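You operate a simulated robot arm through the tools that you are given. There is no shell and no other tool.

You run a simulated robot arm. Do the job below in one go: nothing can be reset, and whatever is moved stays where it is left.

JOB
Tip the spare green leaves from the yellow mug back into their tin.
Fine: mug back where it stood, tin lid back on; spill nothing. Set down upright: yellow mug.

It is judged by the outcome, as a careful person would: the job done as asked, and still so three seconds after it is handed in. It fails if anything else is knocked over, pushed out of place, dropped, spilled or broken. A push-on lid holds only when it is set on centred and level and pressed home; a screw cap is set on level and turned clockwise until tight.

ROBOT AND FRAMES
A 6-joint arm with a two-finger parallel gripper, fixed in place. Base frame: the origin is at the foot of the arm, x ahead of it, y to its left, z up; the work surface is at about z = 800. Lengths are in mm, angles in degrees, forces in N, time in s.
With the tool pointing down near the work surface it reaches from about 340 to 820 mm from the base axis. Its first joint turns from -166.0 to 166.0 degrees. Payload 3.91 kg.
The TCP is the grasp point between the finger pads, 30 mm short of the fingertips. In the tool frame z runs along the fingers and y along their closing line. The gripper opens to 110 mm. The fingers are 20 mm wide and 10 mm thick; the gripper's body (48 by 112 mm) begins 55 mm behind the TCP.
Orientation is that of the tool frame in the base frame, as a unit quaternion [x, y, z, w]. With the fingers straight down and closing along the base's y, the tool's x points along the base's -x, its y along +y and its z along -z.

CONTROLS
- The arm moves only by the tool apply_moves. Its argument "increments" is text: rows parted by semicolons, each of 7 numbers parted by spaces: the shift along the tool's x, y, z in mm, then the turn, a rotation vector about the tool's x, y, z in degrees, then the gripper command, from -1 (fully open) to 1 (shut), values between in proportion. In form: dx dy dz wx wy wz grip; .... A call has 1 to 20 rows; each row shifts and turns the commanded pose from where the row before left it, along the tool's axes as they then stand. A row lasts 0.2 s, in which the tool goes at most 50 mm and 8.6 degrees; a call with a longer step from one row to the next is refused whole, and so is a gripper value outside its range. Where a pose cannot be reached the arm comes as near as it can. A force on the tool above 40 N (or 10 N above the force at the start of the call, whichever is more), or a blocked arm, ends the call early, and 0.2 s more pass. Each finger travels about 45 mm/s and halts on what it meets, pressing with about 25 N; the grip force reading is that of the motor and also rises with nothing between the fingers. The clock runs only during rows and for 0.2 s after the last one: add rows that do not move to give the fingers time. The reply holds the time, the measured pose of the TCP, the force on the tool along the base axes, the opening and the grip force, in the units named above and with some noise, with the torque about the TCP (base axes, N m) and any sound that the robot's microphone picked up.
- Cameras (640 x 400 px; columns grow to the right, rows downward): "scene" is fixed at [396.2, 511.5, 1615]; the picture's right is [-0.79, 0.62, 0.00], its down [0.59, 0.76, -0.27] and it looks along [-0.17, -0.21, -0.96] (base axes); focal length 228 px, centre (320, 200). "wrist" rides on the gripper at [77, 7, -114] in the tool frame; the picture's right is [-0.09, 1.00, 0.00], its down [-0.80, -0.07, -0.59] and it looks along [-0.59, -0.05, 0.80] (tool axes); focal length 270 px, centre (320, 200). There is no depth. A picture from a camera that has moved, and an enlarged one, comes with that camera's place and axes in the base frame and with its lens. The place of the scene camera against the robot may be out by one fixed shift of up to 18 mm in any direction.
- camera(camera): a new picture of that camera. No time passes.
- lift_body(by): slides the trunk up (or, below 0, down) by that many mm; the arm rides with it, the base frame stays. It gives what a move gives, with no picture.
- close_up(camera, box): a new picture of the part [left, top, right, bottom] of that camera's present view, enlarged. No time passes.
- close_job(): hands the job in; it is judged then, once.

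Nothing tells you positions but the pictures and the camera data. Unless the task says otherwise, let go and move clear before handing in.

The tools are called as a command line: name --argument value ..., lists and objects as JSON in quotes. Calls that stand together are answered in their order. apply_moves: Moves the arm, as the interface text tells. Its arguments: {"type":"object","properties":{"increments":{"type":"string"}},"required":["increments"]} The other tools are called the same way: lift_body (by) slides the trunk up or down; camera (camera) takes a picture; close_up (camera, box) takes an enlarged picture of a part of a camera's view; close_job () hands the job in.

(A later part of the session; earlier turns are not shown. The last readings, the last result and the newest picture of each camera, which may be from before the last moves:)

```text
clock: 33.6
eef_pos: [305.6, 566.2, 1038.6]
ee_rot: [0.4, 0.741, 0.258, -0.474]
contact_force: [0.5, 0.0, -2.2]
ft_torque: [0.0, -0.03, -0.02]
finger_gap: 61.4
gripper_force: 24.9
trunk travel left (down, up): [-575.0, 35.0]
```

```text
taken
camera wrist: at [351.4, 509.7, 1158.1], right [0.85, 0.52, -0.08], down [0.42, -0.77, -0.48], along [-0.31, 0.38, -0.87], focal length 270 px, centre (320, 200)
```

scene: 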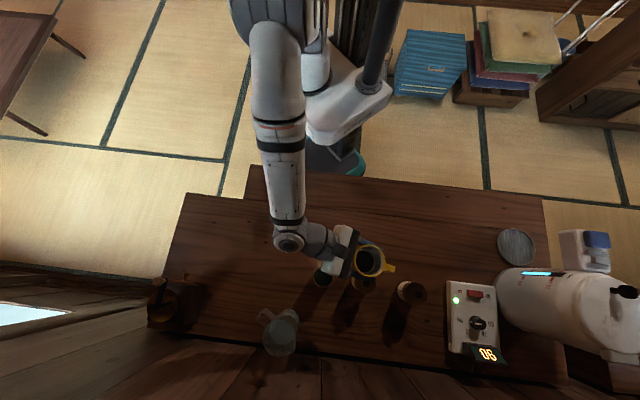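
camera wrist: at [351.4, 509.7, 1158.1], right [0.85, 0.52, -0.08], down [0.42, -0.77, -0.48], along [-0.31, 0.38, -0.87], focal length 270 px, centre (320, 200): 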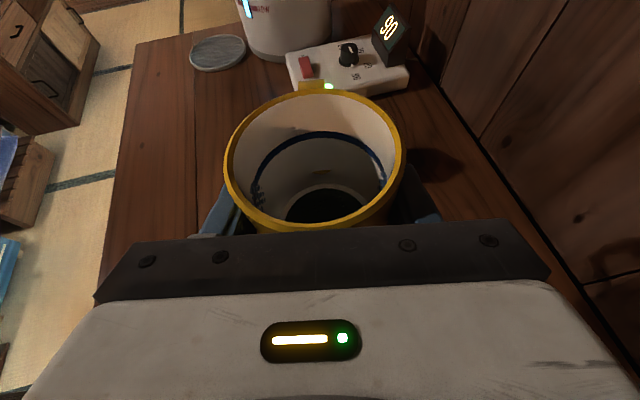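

apply_moves --increments "-8.1 9.7 -17.55 -1.74 0 0.8025 1;-8.1 9.7 -17.55 -1.74 0 0.8025 1;-8.1 9.7 -17.55 -1.74 0 0.8025 1;-8.1 9.7 -17.55 -1.74 0 0.8025 1;0 0 0 0 0 0 1"

close_up --camera "scene" --box '[250, 220, 410, 340]'

camera --camera "wrist"

```text
clock: 34.8
eef_pos: [378.7, 517.1, 1040.6]
ee_rot: [0.448, 0.712, 0.289, -0.456]
contact_force: [0.9, 0.2, -2.3]
ft_torque: [-0.01, 0.02, -0.06]
finger_gap: 61.5
gripper_force: 25.0
trunk travel left (down, up): [-575.0, 35.0]
```

```text
3.33 times, centred on (330, 280) of scene
camera zoom: at [396.2, 511.5, 1615.0], right [-0.79, 0.62, 0.0], down [0.59, 0.76, -0.27], along [-0.17, -0.21, -0.96], focal length 760 px, centre (287, -67)
```

zoom: 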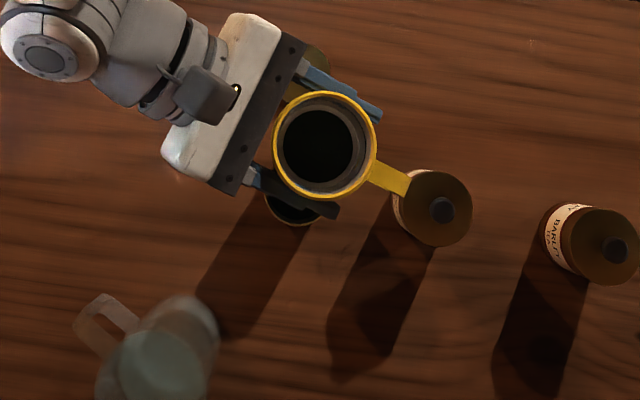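

```text
taken
camera wrist: at [416.1, 455.0, 1159.2], right [0.91, 0.4, -0.08], down [0.32, -0.82, -0.48], along [-0.25, 0.41, -0.87], focal length 270 px, centre (320, 200)
```

wrist: 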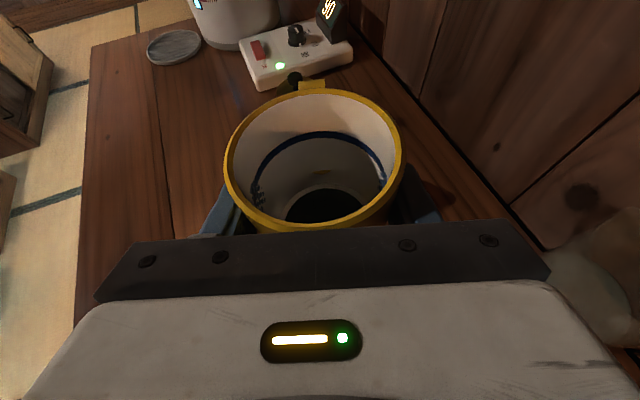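

The mug is above and to the left of the tin, as planned. I'll lower it somewhat, then start tilting in small stages with checks.

apply_moves --increments "-11.5 0.35 7.4 0 0 0 1;-11.5 0.35 7.4 0 0 0 1;-11.5 0.35 7.4 0 0 0 1;-11.5 0.35 7.4 0 0 0 1;0 0 0 2.5 0 5.46 1;0 0 0 2.5 0 5.46 1;0 0 0 2.5 0 5.46 1;0 0 0 2.5 0 5.46 1;0 0 0 2.5 0 5.46 1;0 0 0 0 0 0 1"

close_up --camera "scene" --box '[250, 220, 410, 340]'

camera --camera "wrist"

```text
clock: 37.0
eef_pos: [377.3, 526.9, 986.0]
ee_rot: [0.551, 0.614, 0.093, -0.557]
contact_force: [0.4, 0.4, -2.7]
ft_torque: [0.01, 0.04, 0.0]
finger_gap: 61.5
gripper_force: 25.0
trunk travel left (down, up): [-575.0, 35.0]
```

```text
3.33 times, centred on (330, 280) of scene
camera zoom: at [396.2, 511.5, 1615.0], right [-0.79, 0.62, 0.0], down [0.59, 0.76, -0.27], along [-0.17, -0.21, -0.96], focal length 760 px, centre (287, -67)
```

zoom: 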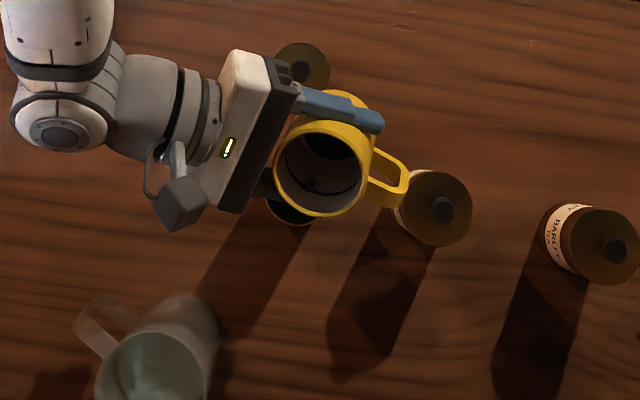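

```text
taken
camera wrist: at [466.4, 488.3, 1085.4], right [0.76, 0.32, -0.57], down [0.11, -0.92, -0.38], along [-0.64, 0.23, -0.73], focal length 270 px, centre (320, 200)
```

wrist: 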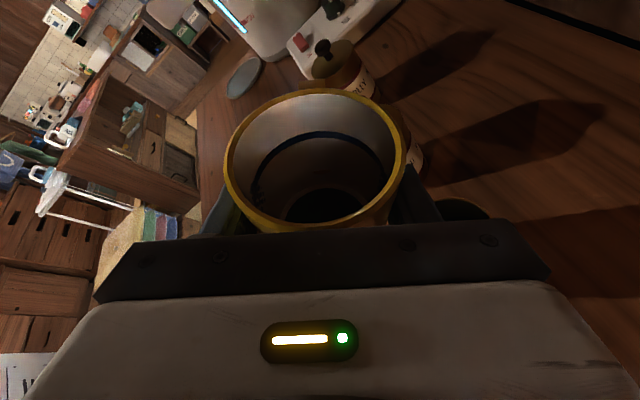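

apply_moves --increments "0 0 0 2.5 0 5.46 1;0 0 0 2.5 0 5.46 1;0 0 0 2.5 0 5.46 1;0 0 0 2.5 0 5.46 1;0 0 0 2.5 0 5.46 1;0 0 0 0 0 0 1"

close_up --camera "scene" --box '[250, 220, 410, 340]'

camera --camera "wrist"

```text
clock: 38.4
eef_pos: [376.8, 525.7, 985.5]
ee_rot: [-0.616, -0.474, 0.108, 0.62]
contact_force: [-1.0, -0.5, -2.3]
ft_torque: [0.0, -0.03, 0.02]
finger_gap: 61.6
gripper_force: 24.8
trunk travel left (down, up): [-575.0, 35.0]
```

```text
3.33 times, centred on (330, 280) of scene
camera zoom: at [396.2, 511.5, 1615.0], right [-0.79, 0.62, 0.0], down [0.59, 0.76, -0.27], along [-0.17, -0.21, -0.96], focal length 760 px, centre (287, -67)
```

zoom: 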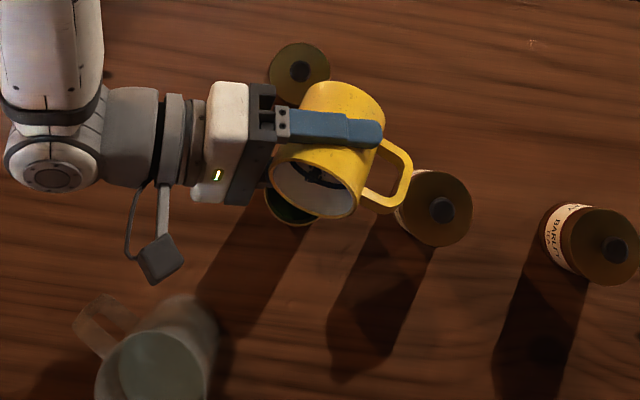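

```text
taken
camera wrist: at [502.7, 506.3, 1039.5], right [0.4, 0.15, -0.9], down [-0.03, -0.98, -0.18], along [-0.91, 0.1, -0.39], focal length 270 px, centre (320, 200)
```

wrist: 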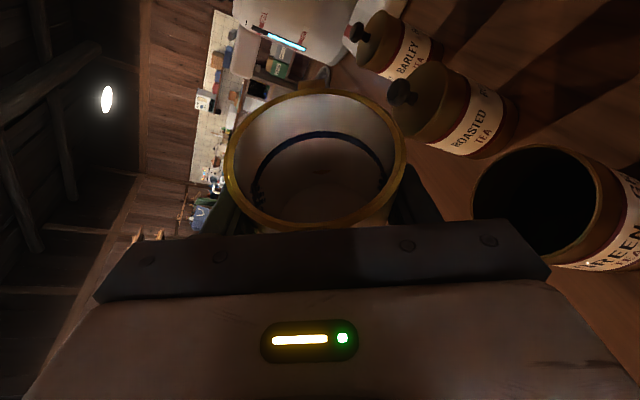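

close_up --camera "wrist" --box '[210, 60, 430, 240]'

close_up --camera "scene" --box '[300, 230, 360, 280]'

close_up --camera "wrist" --box '[440, 120, 640, 300]'

```text
2.22 times, centred on (320, 150) of wrist
camera zoom: at [502.7, 506.3, 1039.5], right [0.4, 0.15, -0.9], down [-0.03, -0.98, -0.18], along [-0.91, 0.1, -0.39], focal length 601 px, centre (320, 311)
```

zoom: 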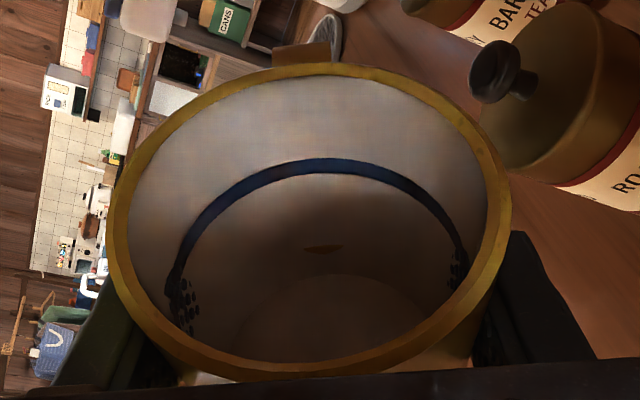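

```text
8.00 times, centred on (330, 255) of scene
camera zoom: at [396.2, 511.5, 1615.0], right [-0.79, 0.62, 0.0], down [0.59, 0.76, -0.27], along [-0.17, -0.21, -0.96], focal length 1823 px, centre (240, -240)
```

zoom: 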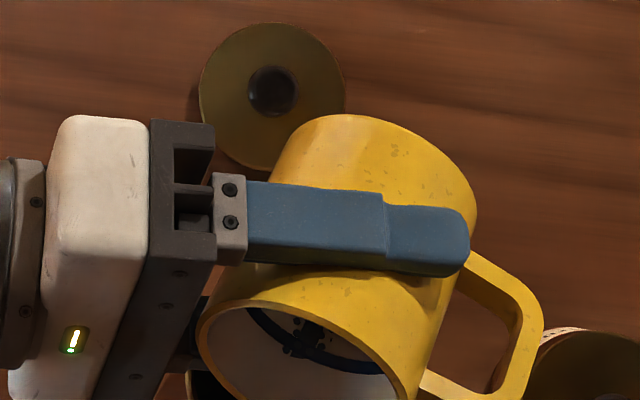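

```text
2.22 times, centred on (540, 210) of wrist
camera zoom: at [502.7, 506.3, 1039.5], right [0.4, 0.15, -0.9], down [-0.03, -0.98, -0.18], along [-0.91, 0.1, -0.39], focal length 601 px, centre (-169, 178)
```

zoom: 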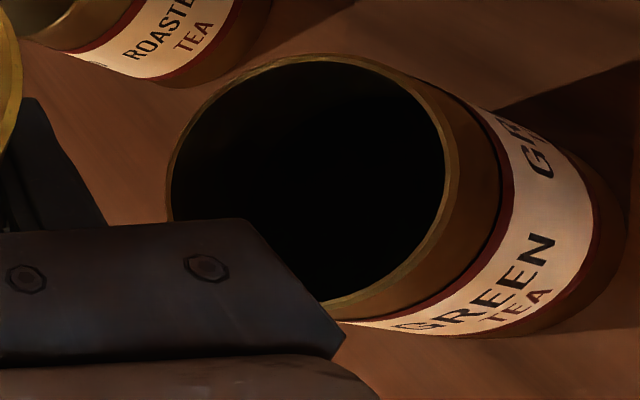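

The mug bottom now looks bare and the tin shows dark green, so the leaves seem to have slid out already. I'll lower the lip close over the tin and tip further to be sure it's empty.

apply_moves --increments "-4.55 8.65 2.08 0 0 0 1;-4.55 8.65 2.08 0 0 0 1;-4.55 8.65 2.08 0 0 0 1;-4.55 8.65 2.08 0 0 0 1;0 0 0 2.5 0 5.46 1;0 0 0 2.5 0 5.46 1;0 0 0 2.5 0 5.46 1;0 0 0 2.5 0 5.46 1;0 0 0 2.5 0 5.46 1;0 0 0 0 0 0 1"

close_up --camera "scene" --box '[250, 220, 410, 340]'

camera --camera "wrist"

```text
clock: 40.6
eef_pos: [377.5, 526.5, 946.5]
ee_rot: [0.641, 0.3, -0.301, -0.639]
contact_force: [-0.4, 0.1, -2.2]
ft_torque: [0.04, -0.02, 0.0]
finger_gap: 61.3
gripper_force: 25.0
trunk travel left (down, up): [-575.0, 35.0]
```

```text
3.33 times, centred on (330, 280) of scene
camera zoom: at [396.2, 511.5, 1615.0], right [-0.79, 0.62, 0.0], down [0.59, 0.76, -0.27], along [-0.17, -0.21, -0.96], focal length 760 px, centre (287, -67)
```

zoom: 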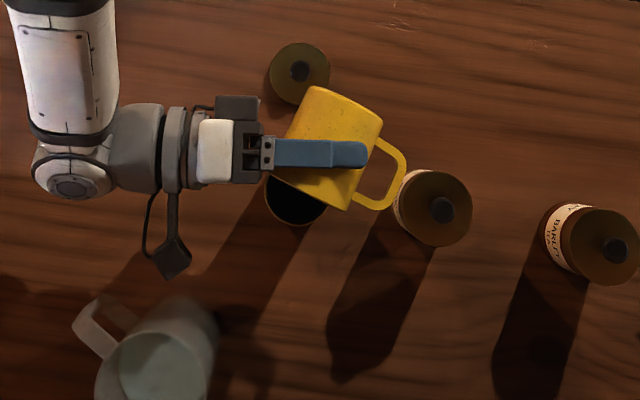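

```text
taken
camera wrist: at [514.4, 511.5, 940.1], right [-0.06, -0.07, -1.0], down [-0.06, -1.0, 0.07], along [-1.0, 0.06, 0.05], focal length 270 px, centre (320, 200)
```

wrist: 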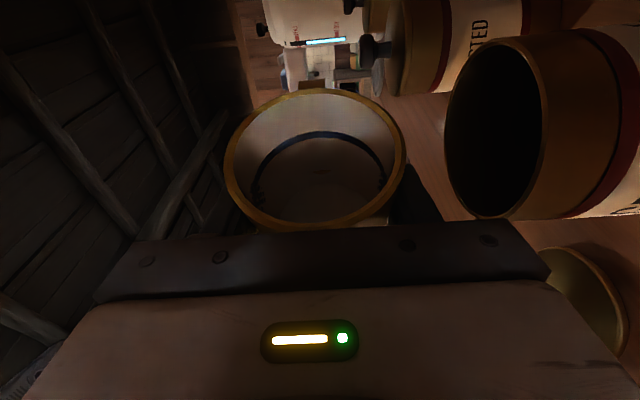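

close_up --camera "wrist" --box '[210, 60, 430, 240]'

apply_moves --increments "3.7 -2.4 -1.7 2.5 0 5.46 1;3.5 -2.8 -1.6 2.5 0 5.46 1;3.2 -3.2 -1.45 2.5 0 5.46 1;2.85 -3.55 -1.3 2.5 0 5.46 1;2.5 -3.85 -1.15 2.5 0 5.46 1;0 0 0 0 0 0 1;0 0 0 0 0 0 1"

close_up --camera "scene" --box '[250, 220, 410, 340]'

camera --camera "wrist"

```text
2.22 times, centred on (320, 150) of wrist
camera zoom: at [514.4, 511.5, 940.1], right [-0.06, -0.07, -1.0], down [-0.06, -1.0, 0.07], along [-1.0, 0.06, 0.05], focal length 601 px, centre (320, 311)
```

zoom: 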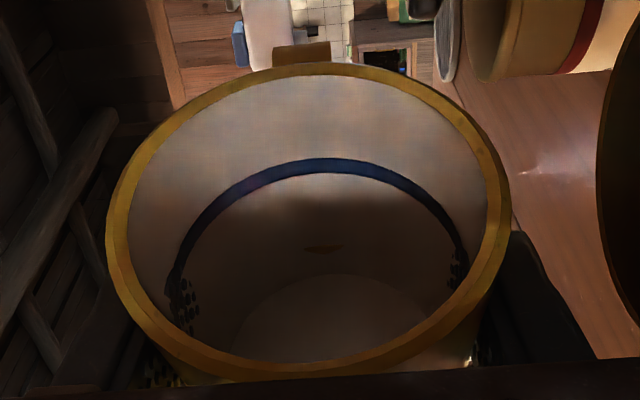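

```text
clock: 42.2
eef_pos: [396.1, 533.4, 956.9]
ee_rot: [0.621, 0.108, -0.473, -0.615]
contact_force: [-0.1, 0.3, -1.9]
ft_torque: [-0.02, -0.03, -0.05]
finger_gap: 61.4
gripper_force: 25.2
trunk travel left (down, up): [-575.0, 35.0]
```

```text
3.33 times, centred on (330, 280) of scene
camera zoom: at [396.2, 511.5, 1615.0], right [-0.79, 0.62, 0.0], down [0.59, 0.76, -0.27], along [-0.17, -0.21, -0.96], focal length 760 px, centre (287, -67)
```

zoom: 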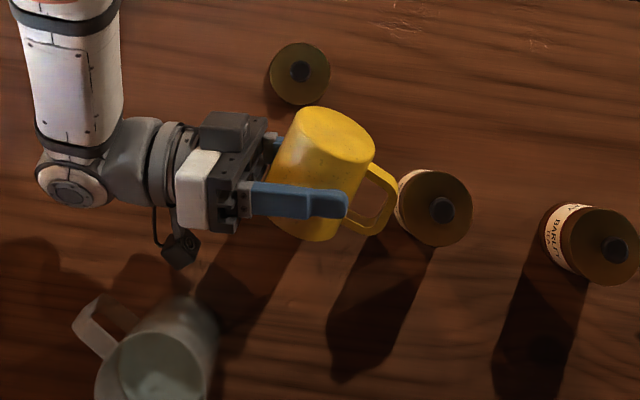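

```text
taken
camera wrist: at [515.4, 512.1, 893.8], right [-0.49, -0.28, -0.82], down [0.03, -0.95, 0.3], along [-0.87, 0.12, 0.48], focal length 270 px, centre (320, 200)
```

wrist: 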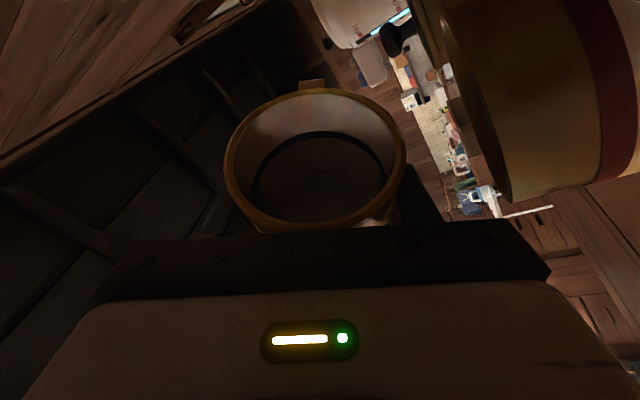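

The mug looks empty apart from a fixed speck on its wall. I'll tip a bit further and give a couple of small shakes over the tin.

apply_moves --increments "3.3 -3.0 -1.5 2.5 0 5.46 1;3.0 -3.35 -1.4 2.5 0 5.46 1;2.7 -3.7 -1.2 2.5 0 5.46 1;0 0 0 0 0 0 1;-5.5 0 2.5 0 0 0 1;5.5 0 -2.5 0 0 0 1;-5.5 0 2.5 0 0 0 1;5.5 0 -2.5 0 0 0 1;0 0 0 0 0 0 1;0 0 0 0 0 0 1"

close_up --camera "wrist" --box '[210, 60, 430, 240]'

close_up --camera "scene" --box '[250, 220, 410, 340]'

```text
clock: 44.4
eef_pos: [408.2, 540.4, 960.6]
ee_rot: [0.588, -0.014, -0.561, -0.583]
contact_force: [-0.6, 0.7, -3.4]
ft_torque: [0.01, 0.01, -0.01]
finger_gap: 61.3
gripper_force: 25.4
trunk travel left (down, up): [-575.0, 35.0]
```

```text
2.22 times, centred on (320, 150) of wrist
camera zoom: at [506.0, 507.4, 869.1], right [-0.7, -0.38, -0.61], down [0.14, -0.9, 0.41], along [-0.7, 0.2, 0.68], focal length 601 px, centre (320, 311)
```

zoom: 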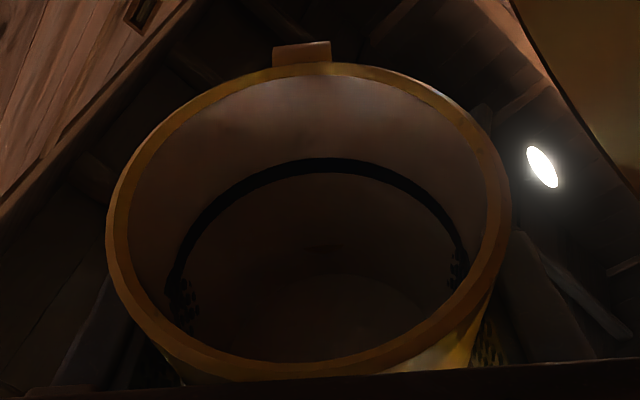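

```text
3.33 times, centred on (330, 280) of scene
camera zoom: at [396.2, 511.5, 1615.0], right [-0.79, 0.62, 0.0], down [0.59, 0.76, -0.27], along [-0.17, -0.21, -0.96], focal length 760 px, centre (287, -67)
```

zoom: 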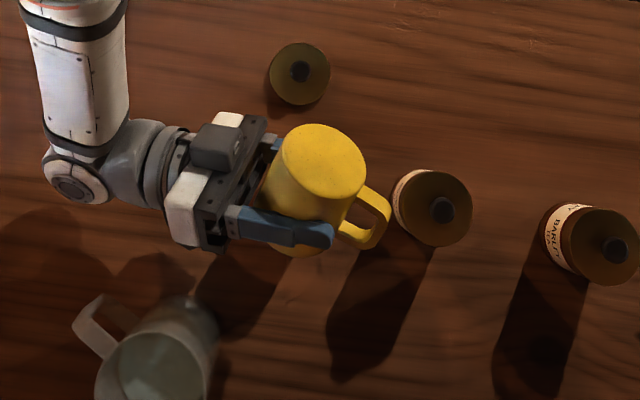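

The mug is empty. I'll raise it clear and turn it upright again.

apply_moves --increments "-13.5 -13.4 6.2 0 0 0 1;-13.5 -13.4 6.2 0 0 0 1;0 0 0 -3.38 0 -7.386 1;0 0 0 -3.38 0 -7.386 1;0 0 0 -3.38 0 -7.386 1;0 0 0 -3.38 0 -7.386 1;0 0 0 -3.38 0 -7.386 1;0 0 0 -3.38 0 -7.386 1;0 0 0 -3.38 0 -7.386 1;0 0 0 -3.38 0 -7.386 1;0 0 0 -3.38 0 -7.386 1;0 0 0 -3.38 0 -7.386 1;0 0 0 -3.38 0 -7.386 1;0 0 0 -3.38 0 -7.386 1;0 0 0 -3.38 0 -7.386 1;0 0 0 -3.38 0 -7.386 1;0 0 0 -3.38 0 -7.386 1;0 0 0 -3.38 0 -7.386 1;0 0 0 -3.38 0 -7.386 1;0 0 0 0 0 0 1"

camera --camera "wrist"

camera --camera "scene"

```text
clock: 48.6
eef_pos: [407.6, 541.3, 998.8]
ee_rot: [0.447, 0.714, 0.288, -0.456]
contact_force: [0.4, -0.6, -2.1]
ft_torque: [-0.01, -0.01, 0.03]
finger_gap: 61.4
gripper_force: 24.8
trunk travel left (down, up): [-575.0, 35.0]
```

```text
taken
camera wrist: at [444.9, 479.1, 1118.6], right [0.91, 0.4, -0.08], down [0.32, -0.82, -0.48], along [-0.25, 0.41, -0.87], focal length 270 px, centre (320, 200)
```

wrist: 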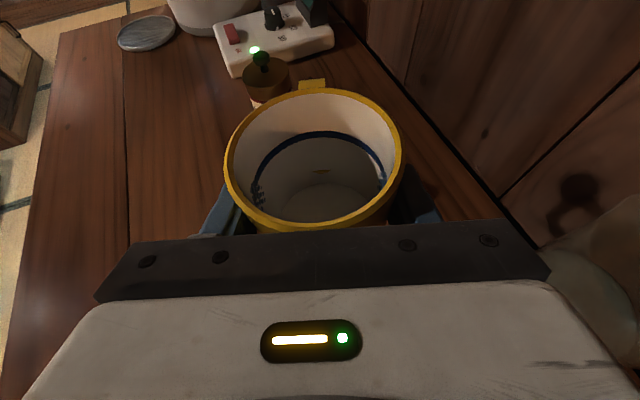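

```text
taken
```

scene: 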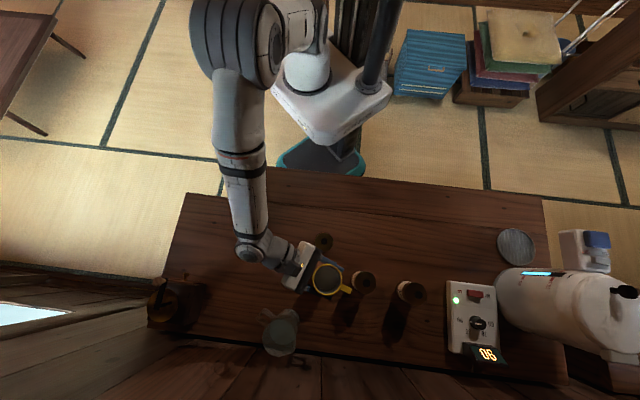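

The mug is upright and empty, with a clean white bottom. Now I'll retrace the arc back to where it stood.

apply_moves --increments "16.7 -18.25 -12.9 0 0 0 1;16.7 -18.25 -12.9 0 0 0 1;7.84 -10.64 17.12 1.74 0 -0.8025 1;7.84 -10.64 17.12 1.74 0 -0.8025 1;7.84 -10.64 17.12 1.74 0 -0.8025 1;7.84 -10.64 17.12 1.74 0 -0.8025 1;7.84 -10.64 17.12 1.74 0 -0.8025 1;7.84 -10.64 17.12 1.74 0 -0.8025 1;7.84 -10.64 17.12 1.74 0 -0.8025 1;7.84 -10.64 17.12 1.74 0 -0.8025 1;7.84 -10.64 17.12 1.74 0 -0.8025 1;7.84 -10.64 17.12 1.74 0 -0.8025 1;7.84 -10.64 17.12 1.74 0 -0.8025 1;7.84 -10.64 17.12 1.74 0 -0.8025 1;7.84 -10.64 17.12 1.74 0 -0.8025 1;7.84 -10.64 17.12 1.74 0 -0.8025 1;7.84 -10.64 17.12 1.74 0 -0.8025 1;7.84 -10.64 17.12 1.74 0 -0.8025 1;0 0 0 0 0 0 1"

apply_moves --increments "7.84 -10.64 17.12 1.74 0 -0.8025 1;7.84 -10.64 17.12 1.74 0 -0.8025 1;0 0 0 3.5 0 -1.6 1;0 0 0 3.5 0 -1.6 1;0 0 0 0 0 0 1"

close_up --camera "scene" --box '[280, 230, 380, 310]'

camera --camera "scene"

```text
clock: 52.6
eef_pos: [57.8, 636.9, 1040.9]
ee_rot: [0.243, 0.806, 0.157, -0.516]
contact_force: [0.1, -0.7, -1.7]
ft_torque: [-0.02, 0.0, 0.01]
finger_gap: 61.2
gripper_force: 24.9
trunk travel left (down, up): [-575.0, 35.0]
```

```text
clock: 53.8
eef_pos: [16.3, 639.1, 1038.5]
ee_rot: [0.161, 0.827, 0.104, -0.529]
contact_force: [0.5, 0.6, -0.8]
ft_torque: [0.0, 0.01, 0.01]
finger_gap: 61.2
gripper_force: 24.7
trunk travel left (down, up): [-575.0, 35.0]
```

```text
5.00 times, centred on (330, 270) of scene
camera zoom: at [396.2, 511.5, 1615.0], right [-0.79, 0.62, 0.0], down [0.59, 0.76, -0.27], along [-0.17, -0.21, -0.96], focal length 1139 px, centre (270, -150)
```

zoom: 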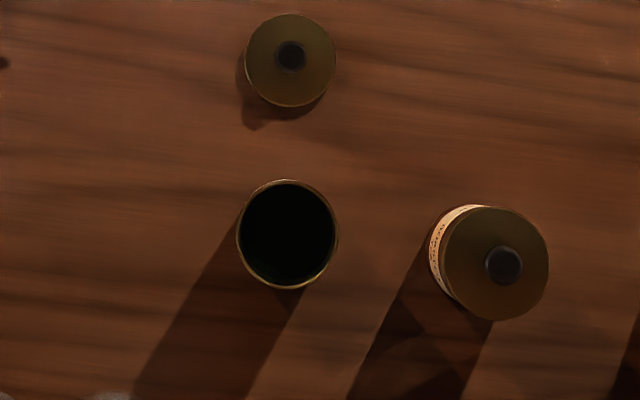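

```text
taken
```

scene: 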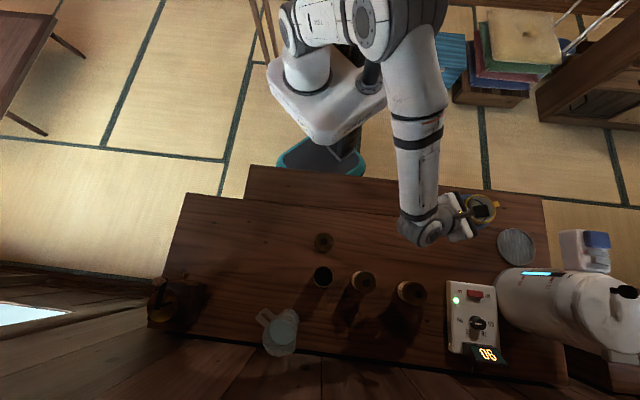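

No leaves are visible on the table, and the tin shows a green fill. I'll line the mug up over its old spot and lower it.

apply_moves --increments "1.3 5.2 2.8 0 0 0 1;-27.2 0 12.6 0 0 0 1;-27.2 0 12.6 0 0 0 1;-27.2 0 12.6 0 0 0 1;-27.2 0 12.6 0 0 0 1;-27.2 0 12.6 0 0 0 1;0 0 0 0 0 0 1"

apply_moves --increments "0 0 0 0 0 0 1"

apply_moves --increments "0 0 0 0 0 0 1"

close_up --camera "scene" --box '[380, 180, 480, 260]'

```text
clock: 55.4
eef_pos: [16.6, 645.5, 888.4]
ee_rot: [0.161, 0.827, 0.104, -0.529]
contact_force: [-0.3, 0.6, -2.3]
ft_torque: [0.04, 0.01, -0.03]
finger_gap: 61.1
gripper_force: 25.0
trunk travel left (down, up): [-575.0, 35.0]
```

```text
clock: 55.8
eef_pos: [15.9, 644.7, 889.2]
ee_rot: [0.161, 0.827, 0.104, -0.529]
contact_force: [-0.2, -0.1, -2.1]
ft_torque: [-0.03, 0.0, -0.01]
finger_gap: 61.1
gripper_force: 25.0
trunk travel left (down, up): [-575.0, 35.0]
```

```text
clock: 56.2
eef_pos: [14.9, 644.1, 888.3]
ee_rot: [0.162, 0.827, 0.104, -0.528]
contact_force: [-0.3, 0.4, -2.5]
ft_torque: [-0.05, -0.02, 0.01]
finger_gap: 61.3
gripper_force: 24.4
trunk travel left (down, up): [-575.0, 35.0]
```

```text
5.00 times, centred on (430, 220) of scene
camera zoom: at [396.2, 511.5, 1615.0], right [-0.79, 0.62, 0.0], down [0.59, 0.76, -0.27], along [-0.17, -0.21, -0.96], focal length 1139 px, centre (-230, 100)
```

zoom: 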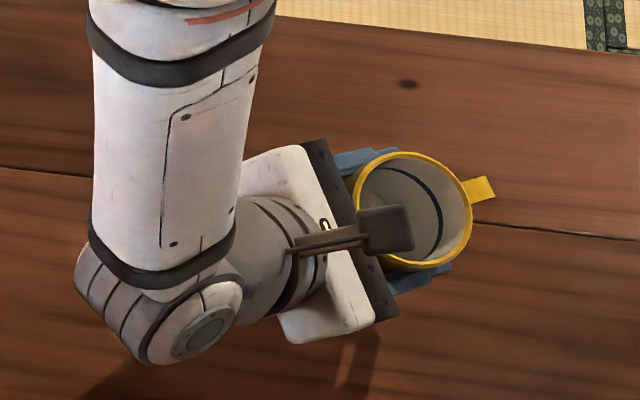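

apply_moves --increments "-13.6 0 6.3 0 0 0 1;-12.7 0 5.9 0 0 0 1;-8.2 0 3.8 0 0 0 1;0 0 0 0 0 0 1"

apply_moves --increments "-2.3 0 1.05 0 0 0 1;-0.9 0 0.42 0 0 0 1;0 0 0 0 0 0 1"

apply_moves --increments "-0.5 0 0.2 0 0 0 1;0 0 0 0 0 0 1"

close_up --camera "scene" --box '[380, 180, 480, 260]'

```text
clock: 57.2
eef_pos: [16.3, 645.0, 849.4]
ee_rot: [0.161, 0.827, 0.104, -0.529]
contact_force: [0.4, 0.1, -2.7]
ft_torque: [0.02, 0.01, 0.01]
finger_gap: 61.3
gripper_force: 25.4
trunk travel left (down, up): [-575.0, 35.0]
```

```text
clock: 58.0
eef_pos: [15.2, 645.3, 847.7]
ee_rot: [0.161, 0.827, 0.104, -0.529]
contact_force: [0.4, -0.1, -2.0]
ft_torque: [-0.01, -0.03, -0.02]
finger_gap: 61.4
gripper_force: 25.0
trunk travel left (down, up): [-575.0, 35.0]
```

```text
clock: 58.6
eef_pos: [14.0, 643.8, 846.5]
ee_rot: [0.162, 0.827, 0.105, -0.528]
contact_force: [0.5, -0.1, -2.1]
ft_torque: [-0.01, -0.01, 0.02]
finger_gap: 61.2
gripper_force: 24.4
trunk travel left (down, up): [-575.0, 35.0]
```

```text
5.00 times, centred on (430, 220) of scene
camera zoom: at [396.2, 511.5, 1615.0], right [-0.79, 0.62, 0.0], down [0.59, 0.76, -0.27], along [-0.17, -0.21, -0.96], focal length 1139 px, centre (-230, 100)
```

zoom: 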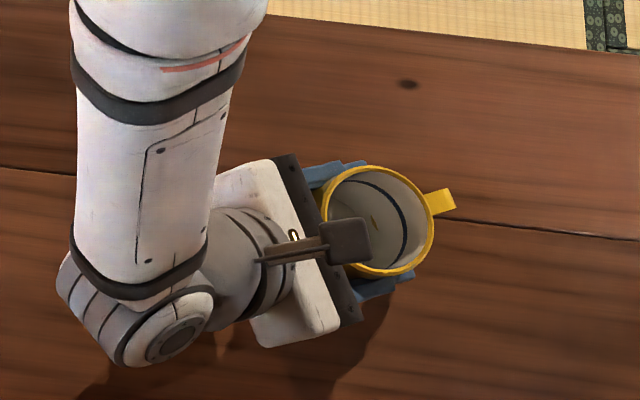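

apply_moves --increments "-0.7 0 0.3 0 0 0 1;0 0 0 0 0 0 1"

apply_moves --increments "-0.6 0 0.3 0 0 0 1;0 0 0 0 0 0 1"

```text
clock: 59.2
eef_pos: [15.6, 644.4, 846.3]
ee_rot: [0.161, 0.827, 0.104, -0.528]
contact_force: [-0.2, -1.2, -3.2]
ft_torque: [0.0, -0.02, -0.01]
finger_gap: 61.2
gripper_force: 24.0
trunk travel left (down, up): [-575.0, 35.0]
```

```text
clock: 59.8
eef_pos: [14.2, 645.2, 846.4]
ee_rot: [0.161, 0.827, 0.104, -0.528]
contact_force: [-0.2, 1.1, 2.1]
ft_torque: [-0.1, 0.08, -0.03]
finger_gap: 61.1
gripper_force: 25.0
trunk travel left (down, up): [-575.0, 35.0]
```

The base is touching the table and the mug sits where it stood. I'll open slowly and back straight out.

apply_moves --increments "0 0 0 0 0 0 -0.15;0 0 0 0 0 0 -0.3;0 0 0 0 0 0 -0.5;0 0 0 0 0 0 -0.7;0 0 0 0 0 0 -1;0 0 0 0 0 0 -1"

close_up --camera "scene" --box '[380, 180, 480, 260]'

camera --camera "wrist"

```text
clock: 61.2
eef_pos: [14.7, 645.6, 844.9]
ee_rot: [0.161, 0.827, 0.104, -0.528]
contact_force: [-0.5, 0.1, 0.5]
ft_torque: [0.02, 0.0, -0.02]
finger_gap: 110.0
gripper_force: 0.0
trunk travel left (down, up): [-575.0, 35.0]
```

```text
5.00 times, centred on (430, 220) of scene
camera zoom: at [396.2, 511.5, 1615.0], right [-0.79, 0.62, 0.0], down [0.59, 0.76, -0.27], along [-0.17, -0.21, -0.96], focal length 1139 px, centre (-230, 100)
```

zoom: 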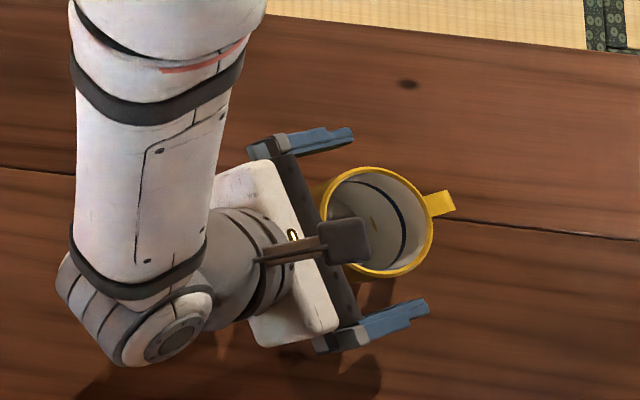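

```text
taken
camera wrist: at [84.1, 623.6, 964.5], right [0.41, 0.91, -0.08], down [0.78, -0.39, -0.48], along [-0.47, 0.14, -0.87], focal length 270 px, centre (320, 200)
```

wrist: 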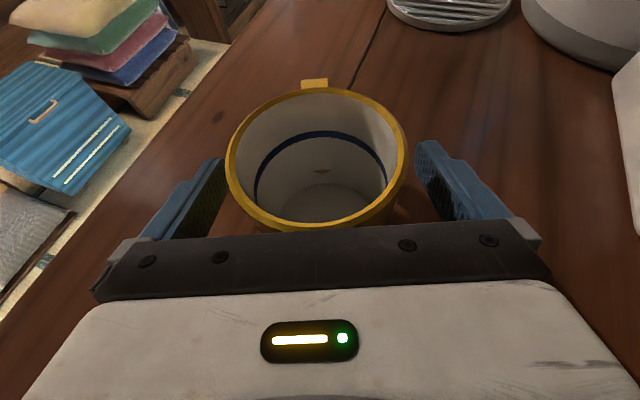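

apply_moves --increments "-5.5 0 -11.8 0 0 0 -1;-10.9 0 -23.6 0 0 0 -1;-10.9 0 -23.6 0 0 0 -1;-10.9 0 -23.6 0 0 0 -1;-10.9 0 -23.6 0 0 0 -1;-5.5 0 -11.8 0 0 0 -1;30 0 -13.9 0 0 0 -1;30 0 -13.9 0 0 0 -1;30 0 -13.9 0 0 0 -1;30 0 -13.9 0 0 0 -1;30 0 -13.9 0 0 0 -1;0 0 0 0 0 0 -1"

apply_moves --increments "0 0 0 0 -8.15 0 -1;0 0 0 0 -8.15 0 -1;0 0 0 0 -8.15 0 -1;0 0 0 0 -8.15 0 -1;0 0 0 0 -8.15 0 -1;0 0 0 0 -8.15 0 -1;0 0 0 0 -8.15 0 -1;0 0 0 0 -8.15 0 -1;0 0 0 0 0 -7.35 -1;0 0 0 0 0 -7.35 -1;0 0 0 0 0 -7.35 -1;0 0 0 0 0 0 -1"

camera --camera "scene"

close_up --camera "scene" --box '[380, 180, 480, 260]'

```text
clock: 63.8
eef_pos: [134.3, 596.3, 1012.6]
ee_rot: [0.162, 0.827, 0.104, -0.529]
contact_force: [-0.1, 0.6, -0.5]
ft_torque: [0.04, 0.03, -0.01]
finger_gap: 110.4
gripper_force: 0.1
trunk travel left (down, up): [-575.0, 35.0]
```

```text
clock: 66.4
eef_pos: [136.3, 596.7, 1011.6]
ee_rot: [0.0, 1.0, 0.002, 0.001]
contact_force: [0.3, 0.4, 0.2]
ft_torque: [0.03, 0.01, -0.01]
finger_gap: 109.8
gripper_force: 0.0
trunk travel left (down, up): [-575.0, 35.0]
```

```text
taken
```

scene: 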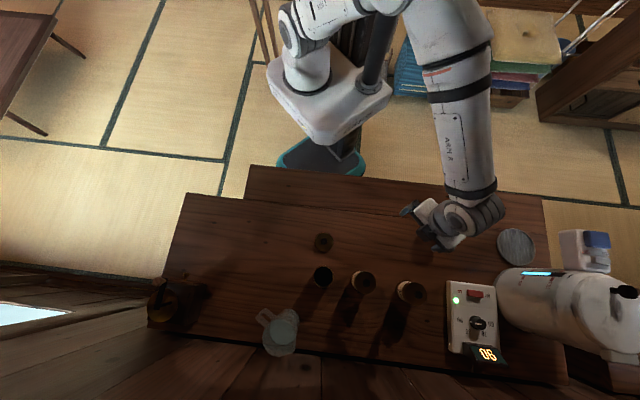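

```text
5.00 times, centred on (430, 220) of scene
camera zoom: at [396.2, 511.5, 1615.0], right [-0.79, 0.62, 0.0], down [0.59, 0.76, -0.27], along [-0.17, -0.21, -0.96], focal length 1139 px, centre (-230, 100)
```

zoom: 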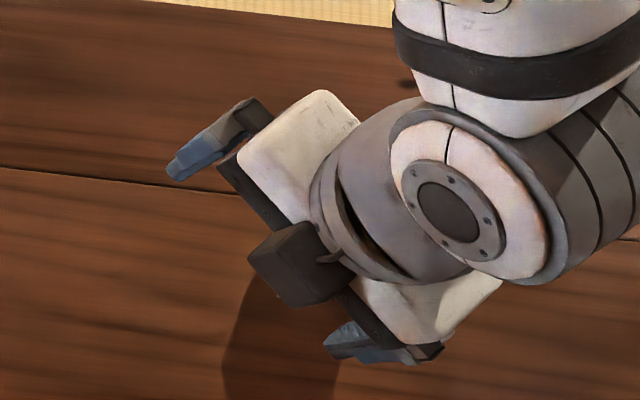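

apply_moves --increments "-34 -29 0 0 0 0 -1;-34 -29 0 0 0 0 -1;-34 -29 0 0 0 0 -1;-34 -29 0 0 0 0 -1;-34 -29 0 0 0 0 -0.5;0 0 40 0 0 0 0;0 0 40 0 0 0 0.1;0 0 0 0 0 0 0.1;0 0 0 0 0 0 0.1"

camera --camera "wrist"

close_up --camera "scene" --box '[400, 190, 480, 250]'

close_up --camera "scene" --box '[280, 220, 380, 300]'

```text
clock: 68.4
eef_pos: [303.6, 452.2, 931.4]
ee_rot: [0.001, 1.0, 0.002, 0.001]
contact_force: [0.3, 0.1, -0.3]
ft_torque: [0.03, -0.03, -0.02]
finger_gap: 49.5
gripper_force: 0.1
trunk travel left (down, up): [-575.0, 35.0]
```

```text
taken
camera wrist: at [226.0, 457.4, 1046.5], right [0.09, 1.0, 0.0], down [0.8, -0.07, 0.59], along [0.59, -0.05, -0.8], focal length 270 px, centre (320, 200)
```

wrist: 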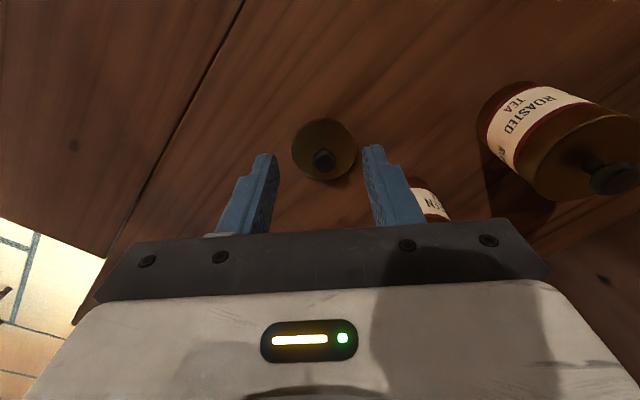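

```text
6.67 times, centred on (440, 220) of scene
camera zoom: at [396.2, 511.5, 1615.0], right [-0.79, 0.62, 0.0], down [0.59, 0.76, -0.27], along [-0.17, -0.21, -0.96], focal length 1519 px, centre (-480, 67)
```

zoom: 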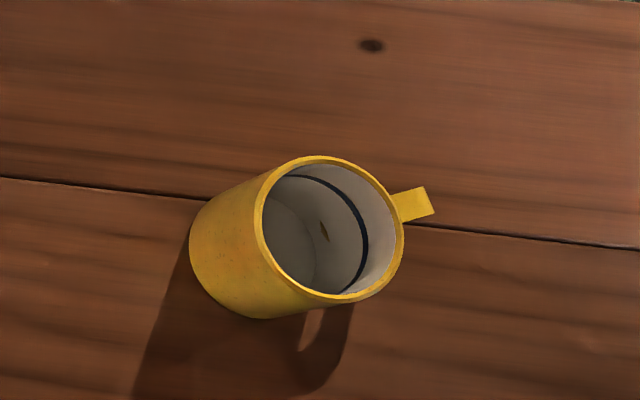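

```text
5.00 times, centred on (330, 260) of scene
camera zoom: at [396.2, 511.5, 1615.0], right [-0.79, 0.62, 0.0], down [0.59, 0.76, -0.27], along [-0.17, -0.21, -0.96], focal length 1139 px, centre (270, -100)
```

zoom: 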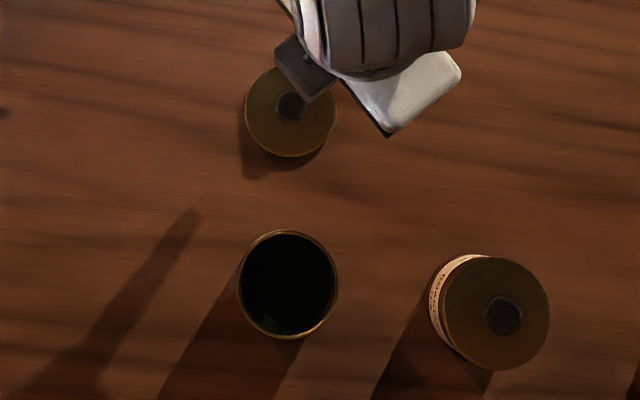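

The mug is back exactly where it stood. Now the lid: I'll measure the knob carefully.

close_up --camera "wrist" --box '[260, 90, 390, 200]'

```text
3.64 times, centred on (325, 145) of wrist
camera zoom: at [226.0, 457.4, 1046.5], right [0.09, 1.0, 0.0], down [0.8, -0.07, 0.59], along [0.59, -0.05, -0.8], focal length 983 px, centre (302, 400)
```

zoom: 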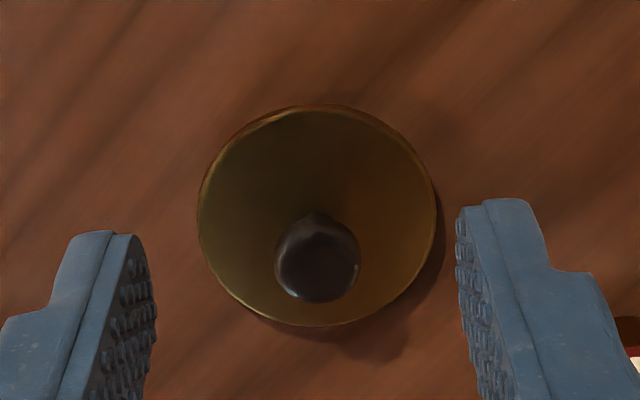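

apply_moves --increments "-17 0 0 0 0 0 0.1;-17.4 0 20 0 0 0 0.1;0 0 20 0 0 0 0.1;0 0 8 0 0 0 0.1;0 0 0 0 0 0 0.1"

close_up --camera "wrist" --box '[240, 90, 400, 220]'

```text
clock: 69.6
eef_pos: [340.6, 448.7, 883.8]
ee_rot: [0.001, 1.0, 0.001, 0.0]
contact_force: [0.5, 0.1, -1.2]
ft_torque: [-0.03, 0.02, 0.01]
finger_gap: 49.5
gripper_force: 0.0
trunk travel left (down, up): [-575.0, 35.0]
```

```text
3.08 times, centred on (320, 155) of wrist
camera zoom: at [263.0, 456.6, 998.5], right [0.09, 1.0, 0.0], down [0.8, -0.07, 0.59], along [0.59, -0.05, -0.8], focal length 832 px, centre (320, 338)
```

zoom: 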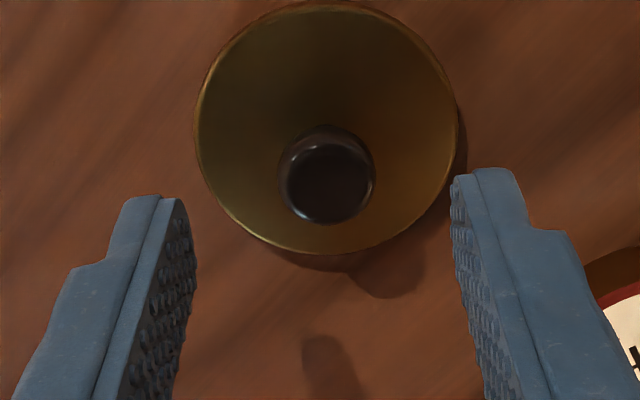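

apply_moves --increments "0 1.3 10 0 0 0 0.1;0 0 10 0 0 0 0.1;0 0 5 0 0 0 0.1;0 0 0 0 0 0 0.1"

close_up --camera "wrist" --box '[240, 90, 400, 220]'

```text
clock: 70.6
eef_pos: [340.1, 452.7, 857.2]
ee_rot: [0.001, 1.0, 0.001, 0.0]
contact_force: [-0.2, -0.3, -0.5]
ft_torque: [0.01, 0.0, 0.04]
finger_gap: 49.5
gripper_force: 0.0
trunk travel left (down, up): [-575.0, 35.0]
```

```text
3.08 times, centred on (320, 155) of wrist
camera zoom: at [262.8, 458.3, 972.6], right [0.09, 1.0, 0.0], down [0.8, -0.07, 0.59], along [0.59, -0.05, -0.8], focal length 832 px, centre (320, 338)
```

zoom: 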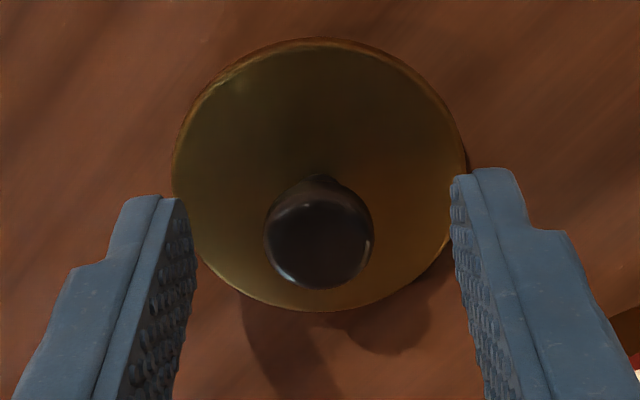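

To centre both axes without relying on height estimates, I'll rise, turn the tool 90° and view the lid from the other side. I'll do the same for the tin.

apply_moves --increments "0 0 -30 0 0 0 0.1;0 0 -30 0 0 0 0.1;0 0 0 0 0 8.182 0.1;0 0 0 0 0 8.182 0.1;0 0 0 0 0 8.182 0.1;0 0 0 0 0 8.182 0.1;0 0 0 0 0 8.182 0.1;0 0 0 0 0 8.182 0.1;0 0 0 0 0 8.182 0.1;0 0 0 0 0 8.182 0.1;0 0 0 0 0 8.182 0.1;0 0 0 0 0 8.182 0.1;0 0 0 0 0 8.182 0.1;0 0 0 0 0 0 0.1;0 0 0 0 0 0 0.1"

camera --camera "wrist"

close_up --camera "wrist" --box '[240, 70, 400, 200]'

```text
clock: 73.8
eef_pos: [341.1, 451.0, 918.2]
ee_rot: [0.708, 0.706, 0.0, -0.001]
contact_force: [-0.1, -1.2, -0.1]
ft_torque: [-0.01, 0.03, 0.0]
finger_gap: 49.8
gripper_force: 0.1
trunk travel left (down, up): [-575.0, 35.0]
```

```text
taken
camera wrist: at [347.3, 528.0, 1033.4], right [1.0, -0.09, 0.0], down [-0.07, -0.8, 0.59], along [-0.05, -0.59, -0.81], focal length 270 px, centre (320, 200)
```

wrist: 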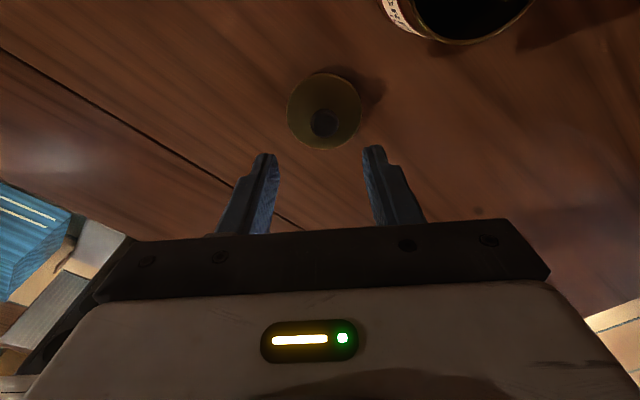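

```text
3.08 times, centred on (320, 135) of wrist
camera zoom: at [347.3, 528.0, 1033.4], right [1.0, -0.09, 0.0], down [-0.07, -0.8, 0.59], along [-0.05, -0.59, -0.81], focal length 832 px, centre (320, 400)
```

zoom: 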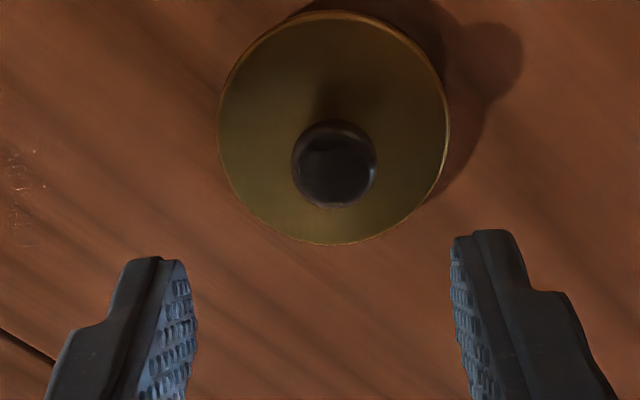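

The side view puts the knob about 3.4 mm further in +x than the first view suggested. I'll do the same sideways measurement on the tin.

apply_moves --increments "0 0 -42 0 0 0 0.1;27 19 0 0 0 0 0.1;27 19 0 0 0 0 0.1;27 19 0 0 0 0 0.1;27 18 0 0 0 0 0.1;0 0 0 0 0 0 0.1;0 0 0 0 0 0 0.1"

apply_moves --increments "0 0 0 0 0 0 0.1"

apply_moves --increments "0 0 0 0 0 0 0.1"

close_up --camera "wrist" --box '[240, 60, 400, 190]'

camera --camera "wrist"

```text
clock: 75.4
eef_pos: [415.0, 559.5, 962.2]
ee_rot: [0.708, 0.706, 0.001, -0.001]
contact_force: [-0.3, -0.1, 0.3]
ft_torque: [-0.02, -0.01, 0.02]
finger_gap: 49.6
gripper_force: 0.2
trunk travel left (down, up): [-575.0, 35.0]
```

```text
clock: 75.8
eef_pos: [414.6, 560.4, 961.6]
ee_rot: [0.707, 0.707, 0.0, 0.0]
contact_force: [-0.2, -0.1, -0.3]
ft_torque: [0.0, 0.02, 0.0]
finger_gap: 49.5
gripper_force: 0.0
trunk travel left (down, up): [-575.0, 35.0]
```

```text
clock: 76.2
eef_pos: [415.6, 559.9, 961.9]
ee_rot: [0.708, 0.706, 0.0, -0.001]
contact_force: [-0.6, -0.7, -0.8]
ft_torque: [0.02, 0.02, -0.02]
finger_gap: 49.7
gripper_force: 0.0
trunk travel left (down, up): [-575.0, 35.0]
```

```text
3.08 times, centred on (320, 125) of wrist
camera zoom: at [422.1, 636.4, 1077.4], right [1.0, -0.09, 0.0], down [-0.07, -0.8, 0.59], along [-0.05, -0.59, -0.81], focal length 832 px, centre (320, 431)
```

zoom: 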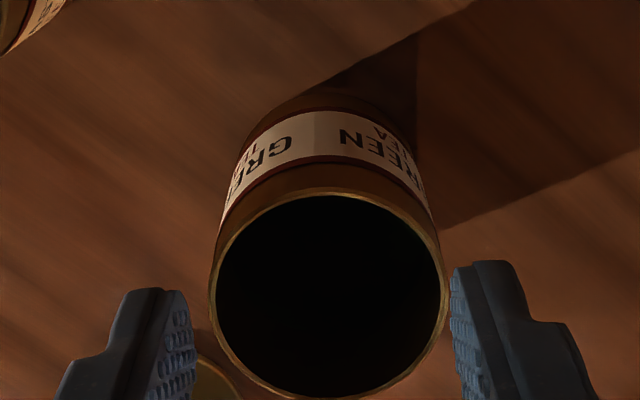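

```text
taken
camera wrist: at [422.1, 636.4, 1077.4], right [1.0, -0.09, 0.0], down [-0.07, -0.8, 0.59], along [-0.05, -0.59, -0.81], focal length 270 px, centre (320, 200)
```

wrist: 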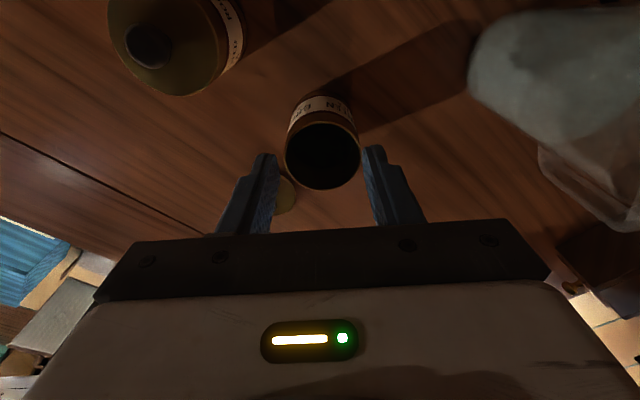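

apply_moves --increments "-27 -17.9 0 0 0 0 0.1;-27 -17.9 0 0 0 0 0.1;-27 -17.9 0 0 0 0 0.1;-27.1 -17.9 0 0 0 0 0.1;0 0 30 0 0 0 0.1;0 0 30 0 0 0 0.1;0 0 15 0 0 0 0.1;0 0 0 0 0 0 0.1;0 0 0 0 0 0 0.1"

close_up --camera "wrist" --box '[240, 70, 400, 200]'

```text
clock: 78.2
eef_pos: [341.6, 453.9, 884.1]
ee_rot: [0.708, 0.706, 0.001, -0.001]
contact_force: [-0.1, -0.4, -0.1]
ft_torque: [-0.02, 0.01, 0.02]
finger_gap: 49.3
gripper_force: 0.1
trunk travel left (down, up): [-575.0, 35.0]
```

```text
3.08 times, centred on (320, 135) of wrist
camera zoom: at [349.3, 530.0, 1000.0], right [1.0, -0.09, 0.0], down [-0.07, -0.8, 0.59], along [-0.05, -0.59, -0.81], focal length 832 px, centre (320, 400)
```

zoom: 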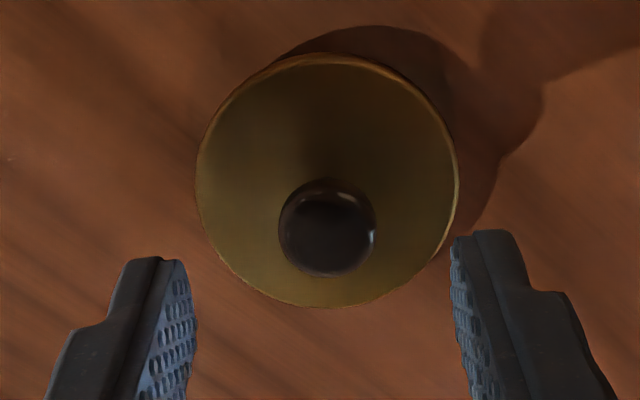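

apply_moves --increments "-0.8 1.3 10 0 0 0 0.1;0 0 10 0 0 0 0.1;0 0 6 0 0 0 0.1;0 0 3 0 0 0 0.1;0 0 0 0 0 0 0.1"

close_up --camera "wrist" --box '[240, 90, 400, 220]'

```text
clock: 79.4
eef_pos: [342.8, 451.2, 855.7]
ee_rot: [0.708, 0.706, 0.0, 0.0]
contact_force: [-0.7, 0.0, 0.0]
ft_torque: [-0.03, 0.03, 0.01]
finger_gap: 49.6
gripper_force: 0.1
trunk travel left (down, up): [-575.0, 35.0]
```

```text
3.08 times, centred on (320, 155) of wrist
camera zoom: at [350.8, 527.4, 971.4], right [1.0, -0.09, 0.0], down [-0.07, -0.8, 0.59], along [-0.05, -0.59, -0.81], focal length 832 px, centre (320, 338)
```

zoom: 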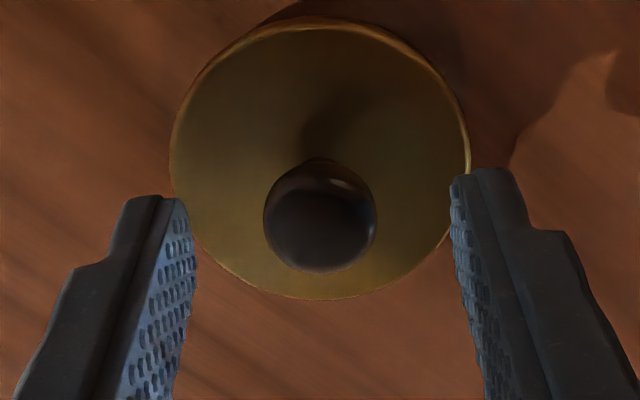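

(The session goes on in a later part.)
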